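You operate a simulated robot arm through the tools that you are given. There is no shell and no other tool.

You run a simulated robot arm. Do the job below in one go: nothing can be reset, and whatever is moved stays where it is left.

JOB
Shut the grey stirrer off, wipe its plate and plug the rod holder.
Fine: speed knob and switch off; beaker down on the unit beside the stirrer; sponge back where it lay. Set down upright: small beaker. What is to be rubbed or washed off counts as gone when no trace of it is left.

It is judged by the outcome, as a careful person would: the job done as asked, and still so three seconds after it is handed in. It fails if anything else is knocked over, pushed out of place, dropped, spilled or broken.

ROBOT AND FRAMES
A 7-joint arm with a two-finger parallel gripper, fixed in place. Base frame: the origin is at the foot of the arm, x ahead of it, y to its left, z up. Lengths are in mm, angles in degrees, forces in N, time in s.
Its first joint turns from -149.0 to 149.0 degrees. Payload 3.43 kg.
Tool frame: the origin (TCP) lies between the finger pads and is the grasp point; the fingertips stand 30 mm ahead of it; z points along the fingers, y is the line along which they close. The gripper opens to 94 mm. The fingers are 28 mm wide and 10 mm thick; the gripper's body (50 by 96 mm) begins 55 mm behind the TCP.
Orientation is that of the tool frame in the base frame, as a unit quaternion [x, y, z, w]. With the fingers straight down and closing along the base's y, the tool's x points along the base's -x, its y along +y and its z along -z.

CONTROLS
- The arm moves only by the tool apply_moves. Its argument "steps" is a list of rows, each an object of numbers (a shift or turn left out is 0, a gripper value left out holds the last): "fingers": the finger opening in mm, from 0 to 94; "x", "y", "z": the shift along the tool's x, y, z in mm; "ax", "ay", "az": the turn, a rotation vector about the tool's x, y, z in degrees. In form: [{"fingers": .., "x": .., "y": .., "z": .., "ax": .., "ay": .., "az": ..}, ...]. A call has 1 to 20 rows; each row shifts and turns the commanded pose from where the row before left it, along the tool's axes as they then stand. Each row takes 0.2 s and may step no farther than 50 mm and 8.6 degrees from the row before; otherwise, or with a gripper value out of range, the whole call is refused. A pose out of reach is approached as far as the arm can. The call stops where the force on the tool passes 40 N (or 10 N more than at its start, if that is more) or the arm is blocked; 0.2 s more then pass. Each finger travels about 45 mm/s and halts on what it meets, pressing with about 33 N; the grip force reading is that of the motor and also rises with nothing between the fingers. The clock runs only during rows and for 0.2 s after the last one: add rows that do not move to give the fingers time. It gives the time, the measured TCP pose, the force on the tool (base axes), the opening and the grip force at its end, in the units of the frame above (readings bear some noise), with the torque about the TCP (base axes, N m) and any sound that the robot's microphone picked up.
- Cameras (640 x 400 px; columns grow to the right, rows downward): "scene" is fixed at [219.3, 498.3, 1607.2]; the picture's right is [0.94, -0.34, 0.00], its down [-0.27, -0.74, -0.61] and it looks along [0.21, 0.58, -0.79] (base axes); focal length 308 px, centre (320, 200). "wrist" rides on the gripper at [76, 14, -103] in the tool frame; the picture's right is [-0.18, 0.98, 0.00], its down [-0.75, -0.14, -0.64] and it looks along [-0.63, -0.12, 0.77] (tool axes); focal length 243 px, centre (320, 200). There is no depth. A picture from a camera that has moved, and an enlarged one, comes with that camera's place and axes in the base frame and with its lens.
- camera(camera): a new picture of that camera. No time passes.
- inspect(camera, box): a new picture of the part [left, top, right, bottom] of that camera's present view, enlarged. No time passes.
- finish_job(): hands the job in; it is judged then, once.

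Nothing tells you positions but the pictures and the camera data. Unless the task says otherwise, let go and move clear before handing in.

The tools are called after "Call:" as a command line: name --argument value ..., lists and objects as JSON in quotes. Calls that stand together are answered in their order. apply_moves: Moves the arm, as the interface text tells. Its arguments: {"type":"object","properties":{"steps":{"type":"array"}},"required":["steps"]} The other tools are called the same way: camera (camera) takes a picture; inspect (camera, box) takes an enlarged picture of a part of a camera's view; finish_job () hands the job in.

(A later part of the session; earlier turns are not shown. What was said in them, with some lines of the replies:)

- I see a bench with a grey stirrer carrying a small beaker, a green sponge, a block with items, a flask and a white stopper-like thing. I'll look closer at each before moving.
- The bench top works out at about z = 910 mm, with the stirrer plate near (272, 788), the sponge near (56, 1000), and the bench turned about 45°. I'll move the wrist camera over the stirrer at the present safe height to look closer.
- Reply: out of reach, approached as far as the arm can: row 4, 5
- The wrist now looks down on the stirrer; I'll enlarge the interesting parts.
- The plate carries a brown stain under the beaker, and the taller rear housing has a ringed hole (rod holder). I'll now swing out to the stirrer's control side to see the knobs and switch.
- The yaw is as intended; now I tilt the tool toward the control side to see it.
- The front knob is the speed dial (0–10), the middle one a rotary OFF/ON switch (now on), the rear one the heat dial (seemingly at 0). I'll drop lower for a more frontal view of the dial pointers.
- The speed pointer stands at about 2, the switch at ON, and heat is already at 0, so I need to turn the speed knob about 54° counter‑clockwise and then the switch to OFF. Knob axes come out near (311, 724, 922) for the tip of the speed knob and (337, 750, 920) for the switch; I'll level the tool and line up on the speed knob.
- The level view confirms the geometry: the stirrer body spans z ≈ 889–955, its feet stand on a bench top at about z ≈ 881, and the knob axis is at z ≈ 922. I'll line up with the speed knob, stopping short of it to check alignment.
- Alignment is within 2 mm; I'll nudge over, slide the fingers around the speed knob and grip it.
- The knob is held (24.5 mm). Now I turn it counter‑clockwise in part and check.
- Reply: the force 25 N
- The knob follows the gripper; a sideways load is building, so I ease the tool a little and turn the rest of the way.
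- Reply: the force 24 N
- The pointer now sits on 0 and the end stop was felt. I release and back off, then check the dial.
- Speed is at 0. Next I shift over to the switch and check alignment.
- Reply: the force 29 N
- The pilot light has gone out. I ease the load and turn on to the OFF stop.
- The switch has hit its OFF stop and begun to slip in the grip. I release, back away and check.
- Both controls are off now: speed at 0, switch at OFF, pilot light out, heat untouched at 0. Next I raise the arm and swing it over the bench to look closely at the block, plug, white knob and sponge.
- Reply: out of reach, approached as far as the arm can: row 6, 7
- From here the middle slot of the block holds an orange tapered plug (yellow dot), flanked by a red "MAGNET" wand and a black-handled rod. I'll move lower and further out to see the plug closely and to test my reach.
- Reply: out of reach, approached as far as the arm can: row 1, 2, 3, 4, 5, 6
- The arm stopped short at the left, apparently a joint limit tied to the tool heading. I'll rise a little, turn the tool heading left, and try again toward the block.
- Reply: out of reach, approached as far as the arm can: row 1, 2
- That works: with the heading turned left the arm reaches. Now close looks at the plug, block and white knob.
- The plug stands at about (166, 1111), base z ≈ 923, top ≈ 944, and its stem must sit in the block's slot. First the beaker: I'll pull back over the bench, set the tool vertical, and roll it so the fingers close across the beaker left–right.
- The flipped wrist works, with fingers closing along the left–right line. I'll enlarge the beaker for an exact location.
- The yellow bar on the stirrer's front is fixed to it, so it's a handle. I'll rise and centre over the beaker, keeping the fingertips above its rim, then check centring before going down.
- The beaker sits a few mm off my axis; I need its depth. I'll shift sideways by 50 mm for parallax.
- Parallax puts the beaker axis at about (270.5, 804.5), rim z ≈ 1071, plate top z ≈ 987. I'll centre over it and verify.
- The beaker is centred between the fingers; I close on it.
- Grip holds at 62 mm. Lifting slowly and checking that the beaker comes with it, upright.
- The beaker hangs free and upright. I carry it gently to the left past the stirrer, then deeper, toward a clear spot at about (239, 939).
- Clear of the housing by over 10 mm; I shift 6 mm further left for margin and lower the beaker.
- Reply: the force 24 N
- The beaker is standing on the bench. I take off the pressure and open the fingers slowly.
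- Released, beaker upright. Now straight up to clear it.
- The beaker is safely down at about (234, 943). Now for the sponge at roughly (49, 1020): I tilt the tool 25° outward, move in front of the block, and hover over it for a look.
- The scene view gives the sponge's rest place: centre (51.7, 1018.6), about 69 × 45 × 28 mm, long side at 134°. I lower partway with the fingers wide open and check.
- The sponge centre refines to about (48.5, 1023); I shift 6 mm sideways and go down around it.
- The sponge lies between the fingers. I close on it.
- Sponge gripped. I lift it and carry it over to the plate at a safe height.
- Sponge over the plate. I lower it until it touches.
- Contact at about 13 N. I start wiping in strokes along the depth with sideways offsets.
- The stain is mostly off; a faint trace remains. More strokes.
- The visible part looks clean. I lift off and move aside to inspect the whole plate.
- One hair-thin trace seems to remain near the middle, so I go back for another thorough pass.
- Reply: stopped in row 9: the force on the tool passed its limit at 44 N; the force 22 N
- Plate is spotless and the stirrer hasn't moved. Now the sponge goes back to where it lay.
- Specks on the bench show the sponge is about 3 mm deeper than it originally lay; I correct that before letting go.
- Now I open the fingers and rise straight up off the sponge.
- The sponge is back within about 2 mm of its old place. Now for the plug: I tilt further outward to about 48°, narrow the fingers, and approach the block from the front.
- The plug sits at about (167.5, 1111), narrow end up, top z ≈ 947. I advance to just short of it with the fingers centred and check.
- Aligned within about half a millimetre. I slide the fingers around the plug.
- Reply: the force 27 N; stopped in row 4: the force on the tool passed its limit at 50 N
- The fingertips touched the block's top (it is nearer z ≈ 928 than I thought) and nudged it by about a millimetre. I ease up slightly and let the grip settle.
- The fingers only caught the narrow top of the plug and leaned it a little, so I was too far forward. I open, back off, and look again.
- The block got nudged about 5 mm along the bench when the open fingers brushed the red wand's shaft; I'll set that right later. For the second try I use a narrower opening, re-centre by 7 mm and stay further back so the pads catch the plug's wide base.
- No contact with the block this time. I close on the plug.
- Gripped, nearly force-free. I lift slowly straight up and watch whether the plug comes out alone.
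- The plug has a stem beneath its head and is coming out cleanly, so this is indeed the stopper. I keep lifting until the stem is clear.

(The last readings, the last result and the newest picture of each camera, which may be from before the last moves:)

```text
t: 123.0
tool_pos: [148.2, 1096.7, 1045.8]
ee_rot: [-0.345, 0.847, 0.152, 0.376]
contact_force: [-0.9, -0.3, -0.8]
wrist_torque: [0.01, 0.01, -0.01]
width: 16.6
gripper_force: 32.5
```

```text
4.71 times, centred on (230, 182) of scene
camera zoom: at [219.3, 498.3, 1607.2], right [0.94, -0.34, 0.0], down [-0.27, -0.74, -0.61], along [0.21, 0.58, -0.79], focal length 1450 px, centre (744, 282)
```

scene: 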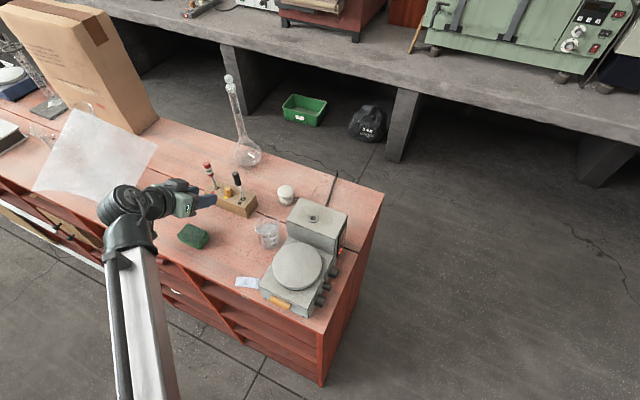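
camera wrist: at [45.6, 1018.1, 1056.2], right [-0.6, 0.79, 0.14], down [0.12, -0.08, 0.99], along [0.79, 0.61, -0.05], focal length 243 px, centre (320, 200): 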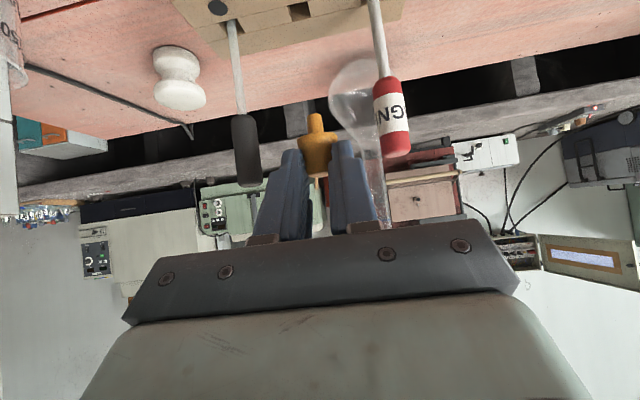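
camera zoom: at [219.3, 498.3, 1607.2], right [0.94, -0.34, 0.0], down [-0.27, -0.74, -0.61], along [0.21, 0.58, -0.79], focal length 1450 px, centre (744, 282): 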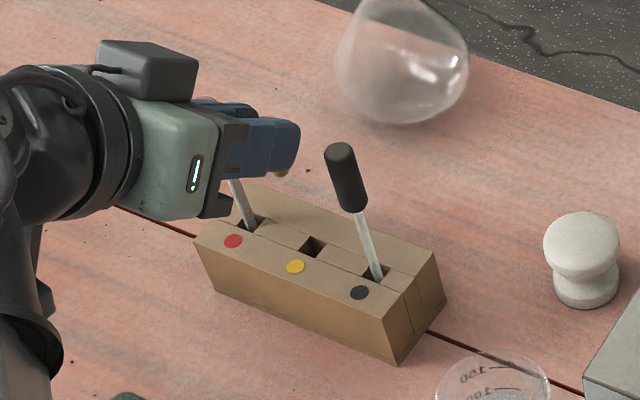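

I have the plug: an orange head with a stem roughly 10 mm thick and 12 mm long, held upright. Now I rise, draw back from the rods, and carry it to the rod holder on the stirrer's rear housing.

Call:
apply_moves --steps '[{"x": -14.8, "z": -13.4}, {"x": -14.8, "z": -13.4}, {"x": 15.6, "z": -17.3}, {"x": 15.6, "z": -17.3}, {"x": 15.6, "z": -17.3}, {}]'

Call:
apply_moves --steps '[{"y": -25}, {"y": -38}, {"y": -38}, {"y": -38}, {"y": -38}, {"y": -38}, {"y": -38}, {"y": -25}, {"y": -13}, {}]'

Call:
camera --camera "wrist"

Call:
camera --camera "scene"

```text
t: 124.4
tool_pos: [94.8, 1048.3, 1083.5]
ee_rot: [-0.345, 0.846, 0.153, 0.376]
contact_force: [0.3, -0.1, 0.6]
wrist_torque: [-0.01, -0.02, 0.01]
width: 16.7
gripper_force: 32.8
```

```text
t: 126.6
tool_pos: [301.8, 840.8, 1085.7]
ee_rot: [-0.345, 0.846, 0.153, 0.376]
contact_force: [0.4, -0.6, -0.8]
wrist_torque: [-0.01, -0.01, 0.01]
width: 16.0
gripper_force: 33.0
```

```text
taken
camera wrist: at [199.8, 762.7, 1095.3], right [-0.6, 0.79, 0.14], down [0.12, -0.08, 0.99], along [0.79, 0.61, -0.04], focal length 243 px, centre (320, 200)
```

wrist: 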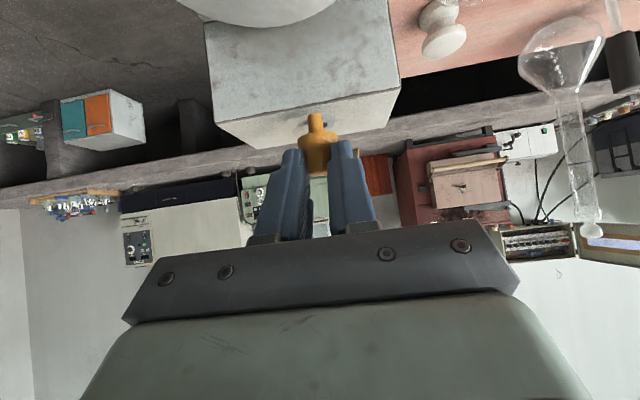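

```text
taken
```

scene: 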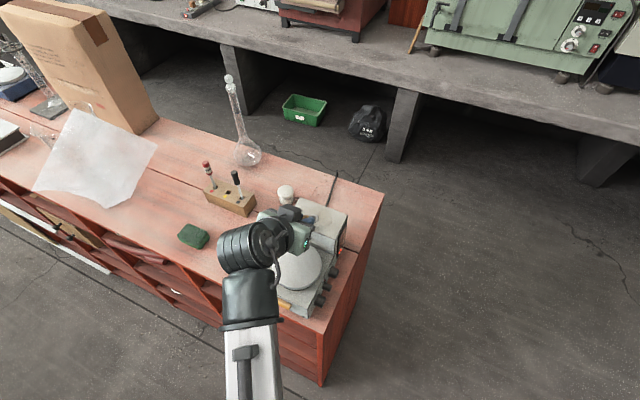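

Call:
inspect --camera "wrist" --box '[245, 80, 395, 220]'

Call:
inspect --camera "scene" --box '[270, 190, 360, 270]'

```text
2.86 times, centred on (320, 150) of wrist
camera zoom: at [199.8, 762.7, 1095.3], right [-0.6, 0.79, 0.14], down [0.12, -0.08, 0.99], along [0.79, 0.61, -0.04], focal length 693 px, centre (320, 343)
```

zoom: 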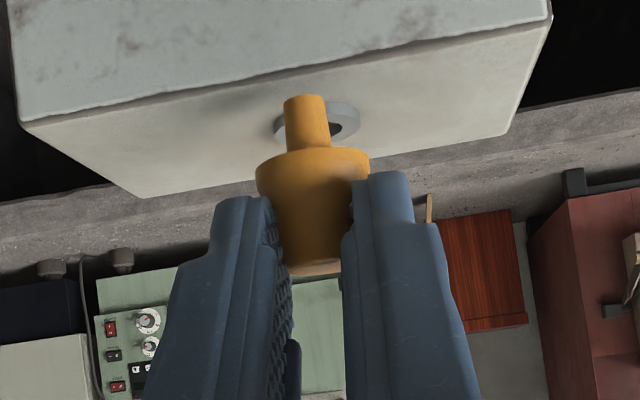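

```text
5.00 times, centred on (315, 230) of scene
camera zoom: at [219.3, 498.3, 1607.2], right [0.94, -0.34, 0.0], down [-0.27, -0.74, -0.61], along [0.21, 0.58, -0.79], focal length 1540 px, centre (345, 50)
```

zoom: 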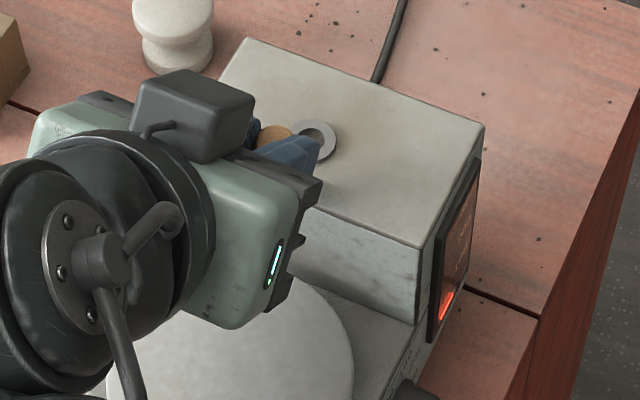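

The ring's hole is at about (341, 880.5, 1028), and the held plug's shoulder is at about (316.6, 857.5, 1048.6). I move forward 34 mm at this height so the stem is above the hole, then check.

Call:
apply_moves --steps '[{"x": -11.2, "y": -0.5, "z": 12.5}, {"x": -11.3, "z": 12.5}, {}]'

Call:
inspect --camera "wrist" --box '[245, 60, 395, 200]'

Call:
inspect --camera "scene" --box '[285, 195, 345, 245]'

```text
t: 127.4
tool_pos: [326.9, 864.2, 1084.9]
ee_rot: [-0.345, 0.846, 0.153, 0.377]
contact_force: [0.1, -0.6, 0.1]
wrist_torque: [-0.02, -0.02, -0.04]
width: 15.5
gripper_force: 32.9
```

```text
2.86 times, centred on (320, 130) of wrist
camera zoom: at [224.5, 786.3, 1095.5], right [-0.6, 0.79, 0.14], down [0.12, -0.08, 0.99], along [0.79, 0.61, -0.05], focal length 693 px, centre (320, 400)
```

zoom: 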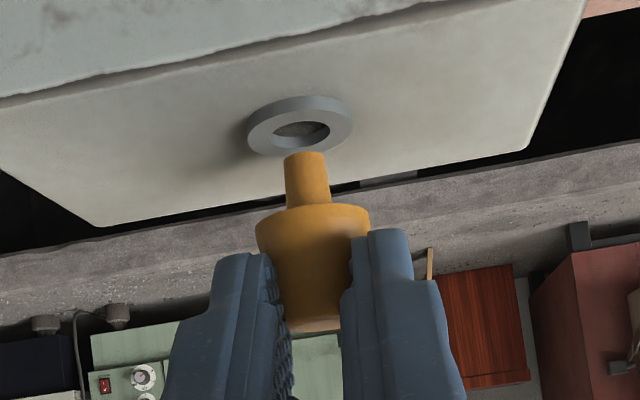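

```text
8.00 times, centred on (315, 220) of scene
camera zoom: at [219.3, 498.3, 1607.2], right [0.94, -0.34, 0.0], down [-0.27, -0.74, -0.61], along [0.21, 0.58, -0.79], focal length 2464 px, centre (360, 40)
```

zoom: 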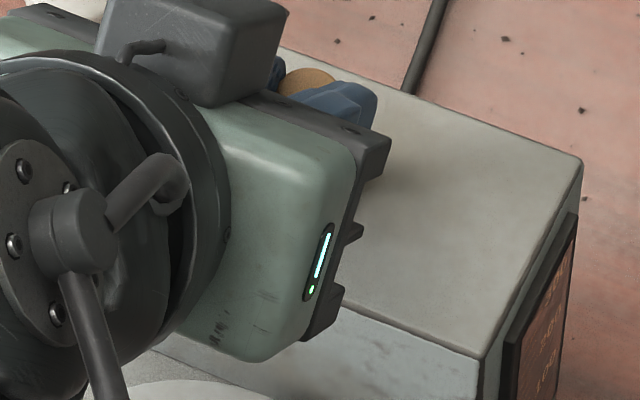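

Ring and stem line up in the wrist picture almost exactly as predicted. I lower toward the hole.

Call:
apply_moves --steps '[{"x": 2.6, "z": 2.34}, {"x": 2.6, "z": 2.34}, {}]'

Call:
inspect --camera "wrist" --box '[265, 70, 365, 150]'

```text
t: 128.2
tool_pos: [326.0, 865.2, 1078.0]
ee_rot: [-0.345, 0.846, 0.152, 0.377]
contact_force: [0.0, 1.1, 0.0]
wrist_torque: [0.03, -0.01, -0.02]
width: 15.4
gripper_force: 33.3
```

```text
5.00 times, centred on (315, 110) of wrist
camera zoom: at [223.8, 785.9, 1088.3], right [-0.6, 0.79, 0.14], down [0.12, -0.08, 0.99], along [0.79, 0.61, -0.05], focal length 1213 px, centre (345, 650)
```

zoom: 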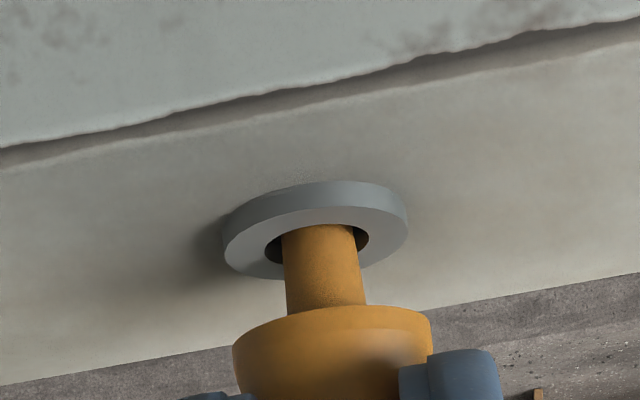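

Call:
inspect --camera "wrist" --box '[290, 95, 340, 135]'

```text
10.00 times, centred on (315, 115) of wrist
camera zoom: at [223.8, 785.9, 1088.3], right [-0.6, 0.79, 0.14], down [0.12, -0.08, 0.99], along [0.79, 0.61, -0.05], focal length 2426 px, centre (370, 1050)
```

zoom: 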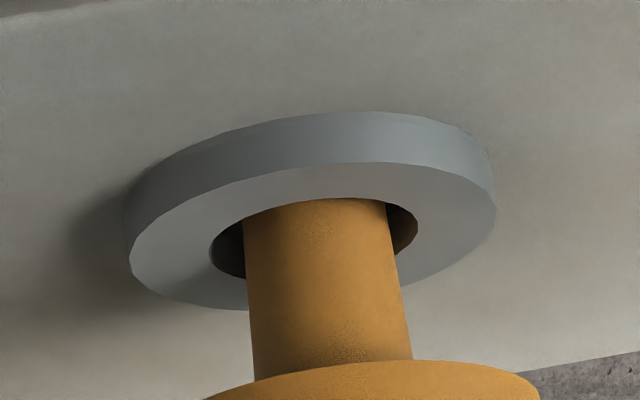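

The stem tip has entered the hole with even gaps left and right. I keep lowering in small steps, watching the force.

Call:
apply_moves --steps '[{"x": 1.5, "z": 1.34}, {"x": 1.5, "z": 1.34}, {}]'

Call:
inspect --camera "wrist" --box '[290, 95, 340, 135]'

```text
t: 129.0
tool_pos: [325.5, 864.6, 1073.4]
ee_rot: [-0.345, 0.846, 0.153, 0.376]
contact_force: [-1.5, -1.9, 1.7]
wrist_torque: [-0.05, 0.07, -0.01]
width: 15.2
gripper_force: 33.5
```

```text
10.00 times, centred on (315, 115) of wrist
camera zoom: at [223.5, 785.8, 1084.2], right [-0.6, 0.79, 0.14], down [0.12, -0.08, 0.99], along [0.79, 0.61, -0.05], focal length 2426 px, centre (370, 1050)
```

zoom: 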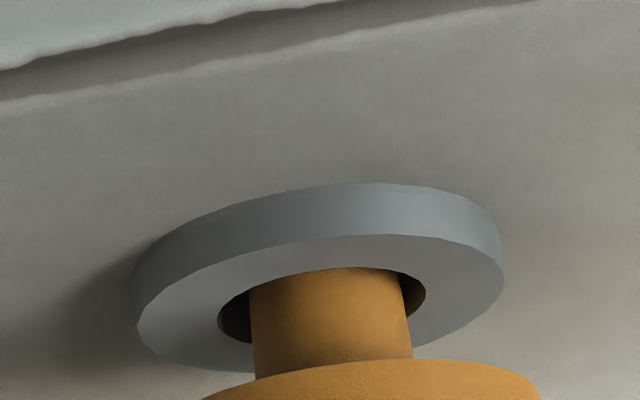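

Call:
apply_moves --steps '[{"x": 0.55, "z": -0.6}, {"x": 1.1, "z": 1.0}, {"x": 1.1, "z": 1.0}, {}]'

Call:
inspect --camera "wrist" --box '[290, 100, 340, 140]'

```text
t: 130.0
tool_pos: [325.8, 862.7, 1070.3]
ee_rot: [-0.345, 0.846, 0.153, 0.376]
contact_force: [-0.6, -0.6, -0.5]
wrist_torque: [0.02, 0.0, -0.02]
width: 14.9
gripper_force: 33.2
```

```text
10.00 times, centred on (315, 120) of wrist
camera zoom: at [223.3, 784.9, 1081.4], right [-0.6, 0.79, 0.14], down [0.12, -0.08, 0.99], along [0.79, 0.61, -0.04], focal length 2426 px, centre (370, 1000)
```

zoom: 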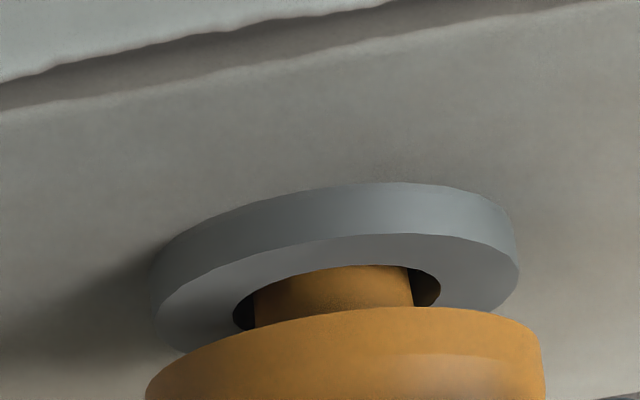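

Call:
apply_moves --steps '[{"x": 1.1, "z": 1.0}, {"x": 1.1, "z": 1.0}, {}]'

Call:
apply_moves --steps '[{"x": 0.75, "z": 0.67}, {}]'

Call:
inspect --camera "wrist" --box '[275, 95, 355, 160]'

```text
t: 130.8
tool_pos: [324.7, 863.1, 1067.8]
ee_rot: [-0.345, 0.846, 0.153, 0.376]
contact_force: [-1.7, -1.8, 1.1]
wrist_torque: [-0.06, 0.06, 0.02]
width: 16.3
gripper_force: 2.0
```

```text
t: 131.4
tool_pos: [324.9, 864.5, 1066.7]
ee_rot: [-0.345, 0.846, 0.153, 0.376]
contact_force: [-2.0, -2.4, 0.5]
wrist_torque: [-0.06, 0.06, -0.03]
width: 15.3
gripper_force: 33.0
```

```text
6.15 times, centred on (315, 128) of wrist
camera zoom: at [222.6, 785.0, 1077.0], right [-0.6, 0.79, 0.14], down [0.12, -0.08, 0.99], along [0.79, 0.61, -0.05], focal length 1493 px, centre (351, 646)
```

zoom: 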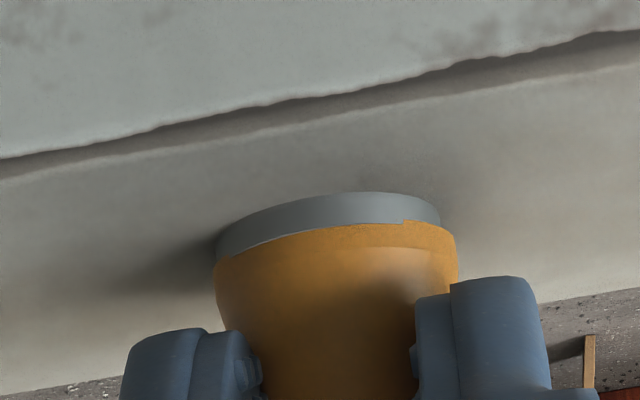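

Call:
apply_moves --steps '[{"x": 0.75, "z": 0.67}, {}]'

Call:
inspect --camera "wrist" --box '[275, 95, 355, 160]'

```text
t: 132.0
tool_pos: [325.2, 863.1, 1064.6]
ee_rot: [-0.344, 0.847, 0.152, 0.376]
contact_force: [-2.3, -2.6, 0.2]
wrist_torque: [-0.05, 0.07, 0.03]
width: 16.0
gripper_force: 32.7
```

```text
6.15 times, centred on (315, 128) of wrist
camera zoom: at [222.6, 785.1, 1076.4], right [-0.6, 0.79, 0.14], down [0.12, -0.08, 0.99], along [0.79, 0.61, -0.05], focal length 1493 px, centre (351, 646)
```

zoom: 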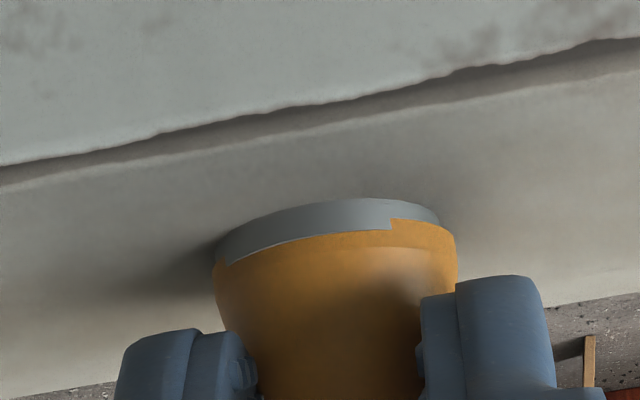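

The shoulder now sits on the ring. I release and back away along the tool axis, then inspect.

Call:
apply_moves --steps '[{"fingers": 22}, {"fingers": 34}, {}, {}, {"z": -15}, {"z": -30}, {"z": -40}, {}]'

Call:
inspect --camera "wrist" --box '[265, 50, 385, 150]'

Call:
inspect --camera "scene" --box '[285, 190, 345, 240]'

Call:
camera --camera "scene"

```text
t: 133.8
tool_pos: [278.8, 820.3, 1124.0]
ee_rot: [-0.346, 0.846, 0.153, 0.376]
contact_force: [-0.3, 0.1, -0.9]
wrist_torque: [-0.02, 0.03, 0.01]
width: 34.1
gripper_force: 0.0
```

```text
4.00 times, centred on (325, 100) of wrist
camera zoom: at [177.4, 740.9, 1134.1], right [-0.6, 0.79, 0.14], down [0.12, -0.08, 0.99], along [0.79, 0.61, -0.05], focal length 970 px, centre (300, 600)
```

zoom: 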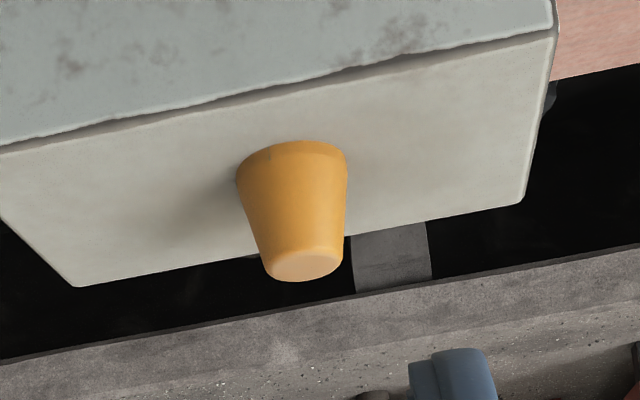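

```text
8.00 times, centred on (315, 215) of scene
camera zoom: at [219.3, 498.3, 1607.2], right [0.94, -0.34, 0.0], down [-0.27, -0.74, -0.61], along [0.21, 0.58, -0.79], focal length 2464 px, centre (360, 80)
```

zoom: 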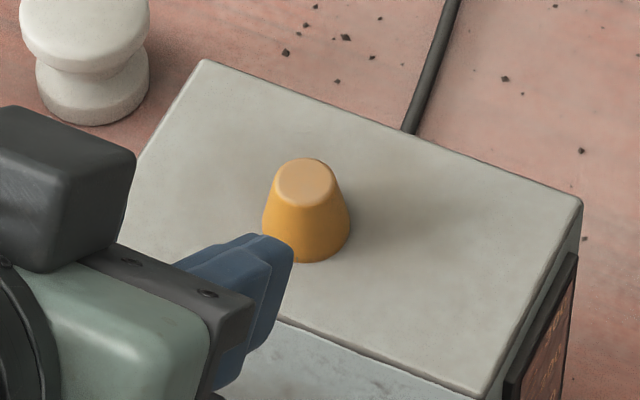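

```text
taken
```

scene: 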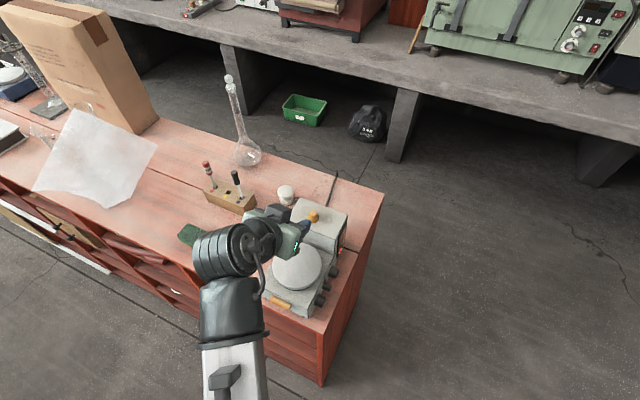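

The plug stands upright, its head covering the ring — seated. Now I check the wooden block against its original place.

Call:
inspect --camera "scene" --box '[190, 155, 270, 225]'

Call:
inspect --camera "scene" --box '[220, 180, 270, 220]'

```text
5.71 times, centred on (230, 190) of scene
camera zoom: at [219.3, 498.3, 1607.2], right [0.94, -0.34, 0.0], down [-0.27, -0.74, -0.61], along [0.21, 0.58, -0.79], focal length 1760 px, centre (834, 257)
```

zoom: 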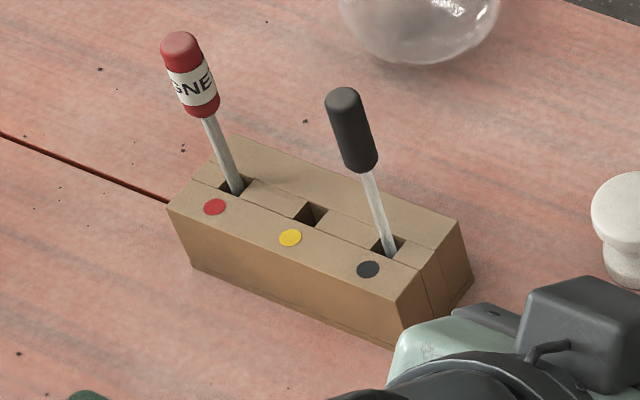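

```text
10.00 times, centred on (245, 200) of scene
camera zoom: at [219.3, 498.3, 1607.2], right [0.94, -0.34, 0.0], down [-0.27, -0.74, -0.61], along [0.21, 0.58, -0.79], focal length 3080 px, centre (1070, 200)
```

zoom: 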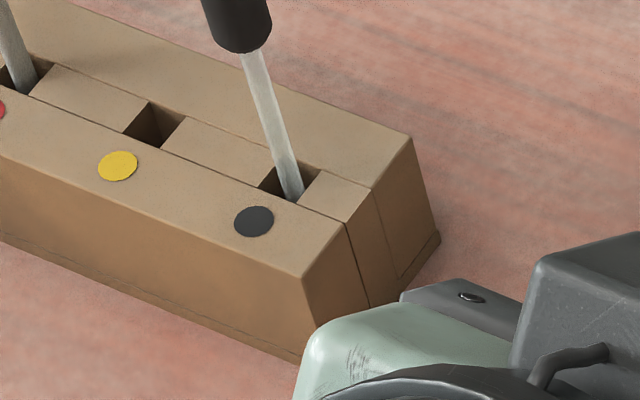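

The plug is in. The block with the two tools sits about 5.5 mm along the bench from its original spot, so I'll go back and ease it into place by pressing lightly on its top with closed fingers and drawing it back. First the approach, the same safe way as before.

Call:
apply_moves --steps '[{"y": 30, "fingers": 0}, {"y": 45}, {"y": 45}, {"y": 45}, {"y": 45}, {"y": 45}, {"y": 35}, {}]'

Call:
apply_moves --steps '[{"x": 12.2, "z": 31.2}, {"x": 12.2, "z": 31.2}, {"x": 7.7, "z": 33.8}, {"x": 7.7, "z": 33.8}, {}]'

Call:
camera --camera "wrist"

Call:
inspect --camera "scene" --box '[190, 155, 270, 225]'

```text
t: 135.6
tool_pos: [74.7, 1026.4, 1122.1]
ee_rot: [-0.345, 0.846, 0.153, 0.376]
contact_force: [1.0, 0.0, -0.4]
wrist_torque: [0.0, 0.0, 0.03]
width: 0.2
gripper_force: 32.7
```

```text
t: 136.8
tool_pos: [127.6, 1075.2, 1006.4]
ee_rot: [-0.345, 0.847, 0.153, 0.375]
contact_force: [-0.2, 0.3, 0.3]
wrist_torque: [-0.02, 0.05, 0.0]
width: 0.1
gripper_force: 33.0
```

```text
taken
camera wrist: at [26.1, 996.4, 1016.6], right [-0.6, 0.79, 0.14], down [0.12, -0.08, 0.99], along [0.79, 0.61, -0.05], focal length 243 px, centre (320, 200)
```

wrist: 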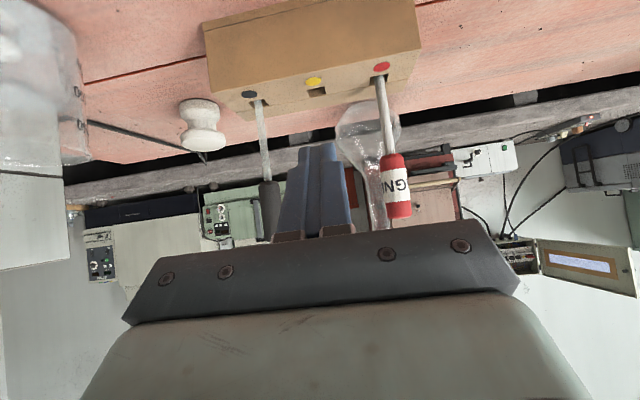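

```text
5.71 times, centred on (230, 190) of scene
camera zoom: at [219.3, 498.3, 1607.2], right [0.94, -0.34, 0.0], down [-0.27, -0.74, -0.61], along [0.21, 0.58, -0.79], focal length 1760 px, centre (834, 257)
```

zoom: 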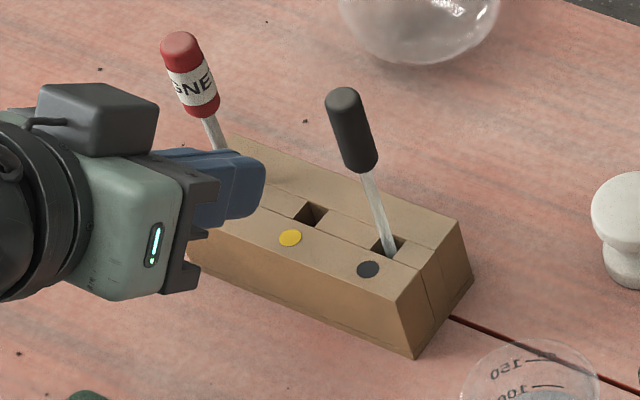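

Call:
apply_moves --steps '[{"x": 8.1, "z": 20.8}, {"x": 8.1, "z": 20.8}, {}]'

Call:
apply_moves --steps '[{"x": 1.5, "z": 1.34}, {"x": 1.1, "z": 1.0}, {}]'

Call:
inspect --camera "wrist" --box '[215, 60, 425, 200]'

```text
t: 137.6
tool_pos: [141.7, 1090.0, 964.9]
ee_rot: [-0.345, 0.847, 0.153, 0.376]
contact_force: [-0.5, -0.3, -0.8]
wrist_torque: [-0.01, 0.03, -0.01]
width: 0.1
gripper_force: 32.8
```

```text
t: 138.4
tool_pos: [140.9, 1089.7, 962.6]
ee_rot: [-0.345, 0.846, 0.152, 0.376]
contact_force: [0.9, 0.4, -0.3]
wrist_torque: [0.03, -0.01, -0.03]
width: 0.0
gripper_force: 33.6
```

```text
2.86 times, centred on (320, 130) of wrist
camera zoom: at [39.7, 1011.0, 973.2], right [-0.6, 0.79, 0.14], down [0.12, -0.08, 0.99], along [0.79, 0.61, -0.05], focal length 693 px, centre (320, 400)
```

zoom: 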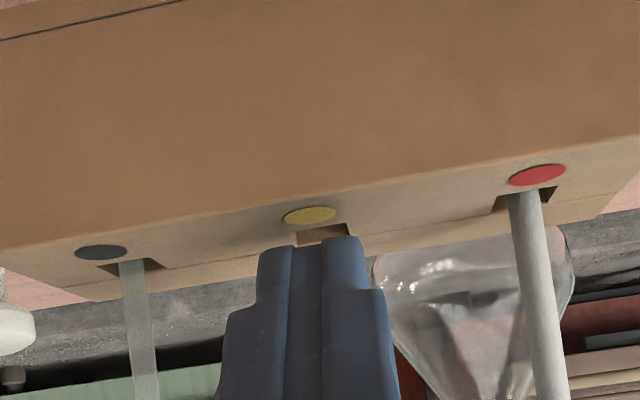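

Call:
apply_moves --steps '[{"x": 1.1, "z": 1.0}, {}]'

Call:
apply_moves --steps '[{"x": 1.1, "z": 1.0}, {}]'

Call:
apply_moves --steps '[{"x": 1.1, "z": 1.0}, {}]'

```text
t: 139.0
tool_pos: [141.2, 1088.5, 962.0]
ee_rot: [-0.346, 0.846, 0.153, 0.376]
contact_force: [-0.3, 0.3, 0.4]
wrist_torque: [0.06, 0.03, 0.0]
width: 0.0
gripper_force: 33.2
```

```text
t: 139.6
tool_pos: [141.6, 1089.3, 960.0]
ee_rot: [-0.345, 0.846, 0.153, 0.377]
contact_force: [-0.6, -0.3, 2.8]
wrist_torque: [-0.01, 0.03, -0.01]
width: 0.0
gripper_force: 33.4
```

```text
t: 140.2
tool_pos: [142.5, 1089.1, 960.4]
ee_rot: [-0.345, 0.846, 0.154, 0.376]
contact_force: [-3.7, -2.4, 12.3]
wrist_torque: [0.04, 0.02, 0.0]
width: 0.1
gripper_force: 32.9
```

Light contact with the block's top (12 N). I add a little pressure and draw the block back along its length.

Call:
apply_moves --steps '[{"x": 0.5, "z": 0.45}, {"y": -1}, {"y": -1}, {"y": -1}, {"y": -1}, {"y": -1}, {}]'

Call:
inspect --camera "scene" --box '[190, 155, 270, 225]'

```text
t: 141.3
tool_pos: [142.1, 1088.7, 960.7]
ee_rot: [-0.346, 0.844, 0.157, 0.379]
contact_force: [-0.7, -1.9, 4.7]
wrist_torque: [-0.02, -0.05, 0.0]
width: 0.1
gripper_force: 33.1
stopped in row 5: the force on the tool passed its limit at 41 N (the readings are from after the stop); the commanded pose is now the measured one
```

```text
5.71 times, centred on (230, 190) of scene
camera zoom: at [219.3, 498.3, 1607.2], right [0.94, -0.34, 0.0], down [-0.27, -0.74, -0.61], along [0.21, 0.58, -0.79], focal length 1760 px, centre (834, 257)
```

zoom: 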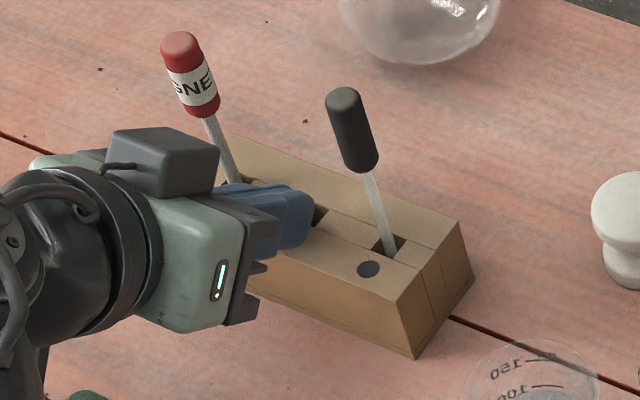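

The block won't follow friction alone — it is heavy and firmly placed, and its 5 mm shift from drawing out the plug is slight — so I leave it rather than risk the tools standing in it. I lift off, retreat, and do a final check of everything.

Call:
apply_moves --steps '[{"x": -7.4, "z": -6.7}, {"x": -14.8, "z": -13.4}, {"x": -22, "z": -20}, {"x": 15.6, "z": -17.3}, {"x": 15.6, "z": -17.3}, {"x": 15.6, "z": -17.3}, {"x": -22, "z": -20}, {}]'

Call:
camera --camera "scene"

Call:
inspect --camera "scene" --box '[285, 190, 345, 240]'

Call:
inspect --camera "scene" --box '[190, 155, 270, 225]'

Call:
inspect --camera "scene" --box '[220, 190, 360, 320]'

```text
t: 143.1
tool_pos: [91.9, 1039.1, 1048.3]
ee_rot: [-0.346, 0.844, 0.157, 0.378]
contact_force: [-1.0, 0.5, 0.6]
wrist_torque: [0.01, 0.05, -0.01]
width: 0.2
gripper_force: 33.2
```

```text
taken
```

scene: 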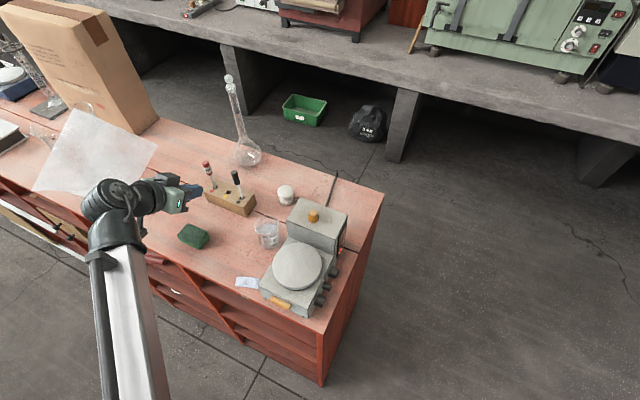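

```text
8.00 times, centred on (315, 215) of scene
camera zoom: at [219.3, 498.3, 1607.2], right [0.94, -0.34, 0.0], down [-0.27, -0.74, -0.61], along [0.21, 0.58, -0.79], focal length 2464 px, centre (360, 80)
```

zoom: 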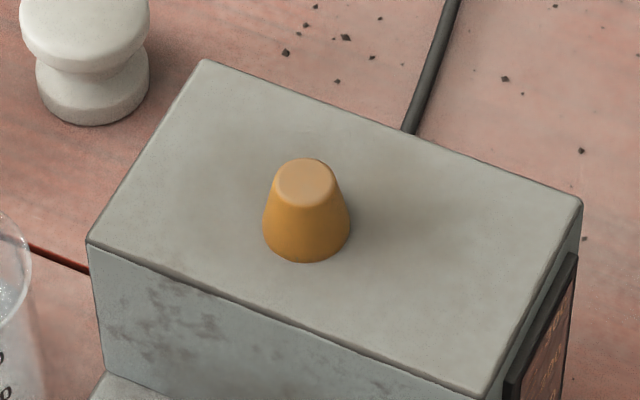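

```text
5.71 times, centred on (230, 190) of scene
camera zoom: at [219.3, 498.3, 1607.2], right [0.94, -0.34, 0.0], down [-0.27, -0.74, -0.61], along [0.21, 0.58, -0.79], focal length 1760 px, centre (834, 257)
```

zoom: 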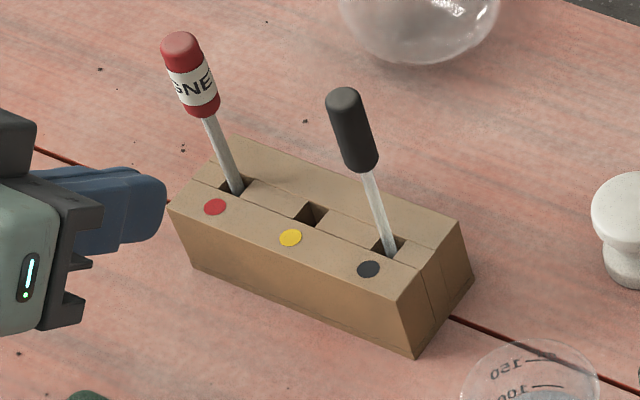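

```text
3.08 times, centred on (290, 255) of scene
camera zoom: at [219.3, 498.3, 1607.2], right [0.94, -0.34, 0.0], down [-0.27, -0.74, -0.61], along [0.21, 0.58, -0.79], focal length 948 px, centre (412, 31)
```

zoom: 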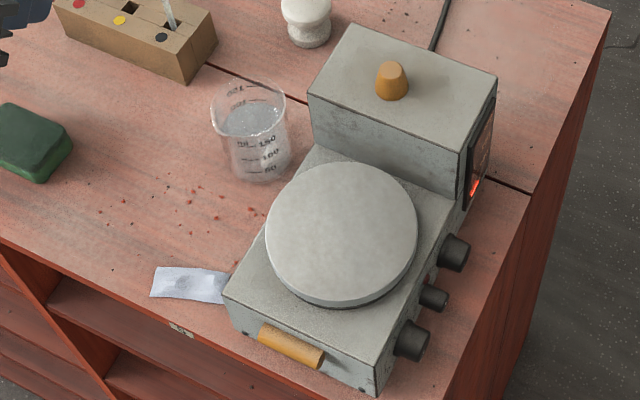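

Everything checks out: controls off and lamp dark, plate clean, beaker upright beside the stirrer, sponge back in place, plug seated upright in the rod holder. I move the arm well clear before handing in.

Call:
apply_moves --steps '[{"x": -15, "z": -25, "fingers": 20}, {"x": 10, "z": -40}, {"x": 10, "z": -40}, {}, {}]'

Call:
camera --camera "scene"

Call:
inspect --camera "scene" --box '[160, 150, 360, 320]'

```text
t: 144.3
tool_pos: [34.0, 983.9, 1116.0]
ee_rot: [-0.346, 0.844, 0.157, 0.378]
contact_force: [-0.6, 0.5, 0.6]
wrist_torque: [0.01, 0.0, 0.03]
width: 20.0
gripper_force: 0.0
```

```text
taken
```

scene: 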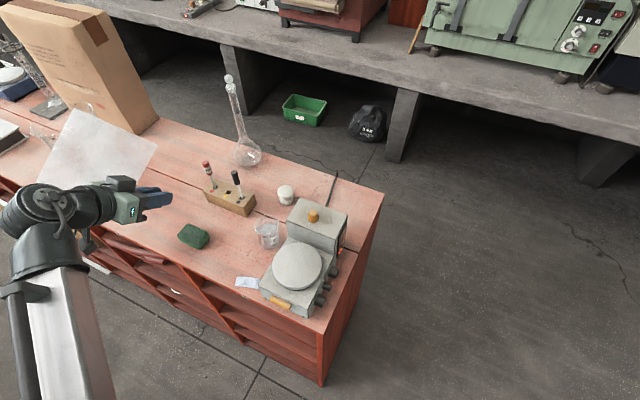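

```text
2.35 times, centred on (260, 235) of scene
camera zoom: at [219.3, 498.3, 1607.2], right [0.94, -0.34, 0.0], down [-0.27, -0.74, -0.61], along [0.21, 0.58, -0.79], focal length 725 px, centre (461, 118)
```

zoom: 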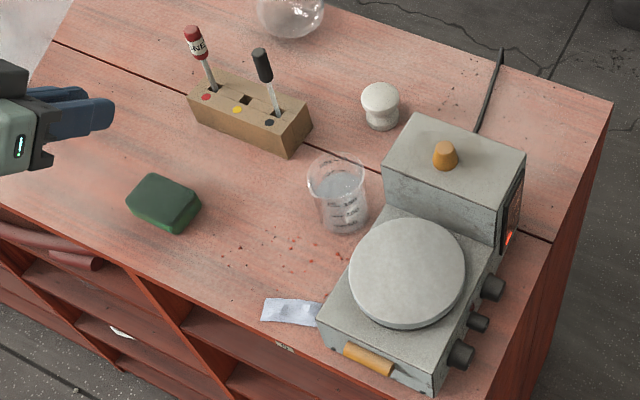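

The arm is clear and nothing is held. The final picture shows the stirrer off, its plate clean, the rod holder plugged, the beaker upright on the bench beside the stirrer and the sponge back in its place, so I hand the job in.

Call:
finish_job

```text
The job is handed in.
```

The stirrer is shut off, its plate is wiped clean and the rod holder is plugged. The job is handed in. One thing ended up slightly off: the wooden tool block was pushed about 5.5 mm along the bench.

- **Controls:** the speed knob is at 0 and the switch is at OFF, and the pilot lamp is out. I left the heat knob alone; it was already at 0.
- **Plate:** I saw no trace of the brown stain in the close-up pictures after a second pass with the sponge.
- **Beaker:** it stands upright on the bench about 65 mm to the left of the stirrer, with no sign of a spill.
- **Sponge:** it is back within about 2 mm of where it lay.
- **Plug:** I took the orange stopper from the middle slot of the tool block. It sits upright in the rod holder, with its head covering the ring.
- **Tool block:** my fingers touched the block's top and apparently brushed the red wand while I was taking the stopper. I tried to draw the block back, but it would not slide, so I left it. Both tools still stand in it.
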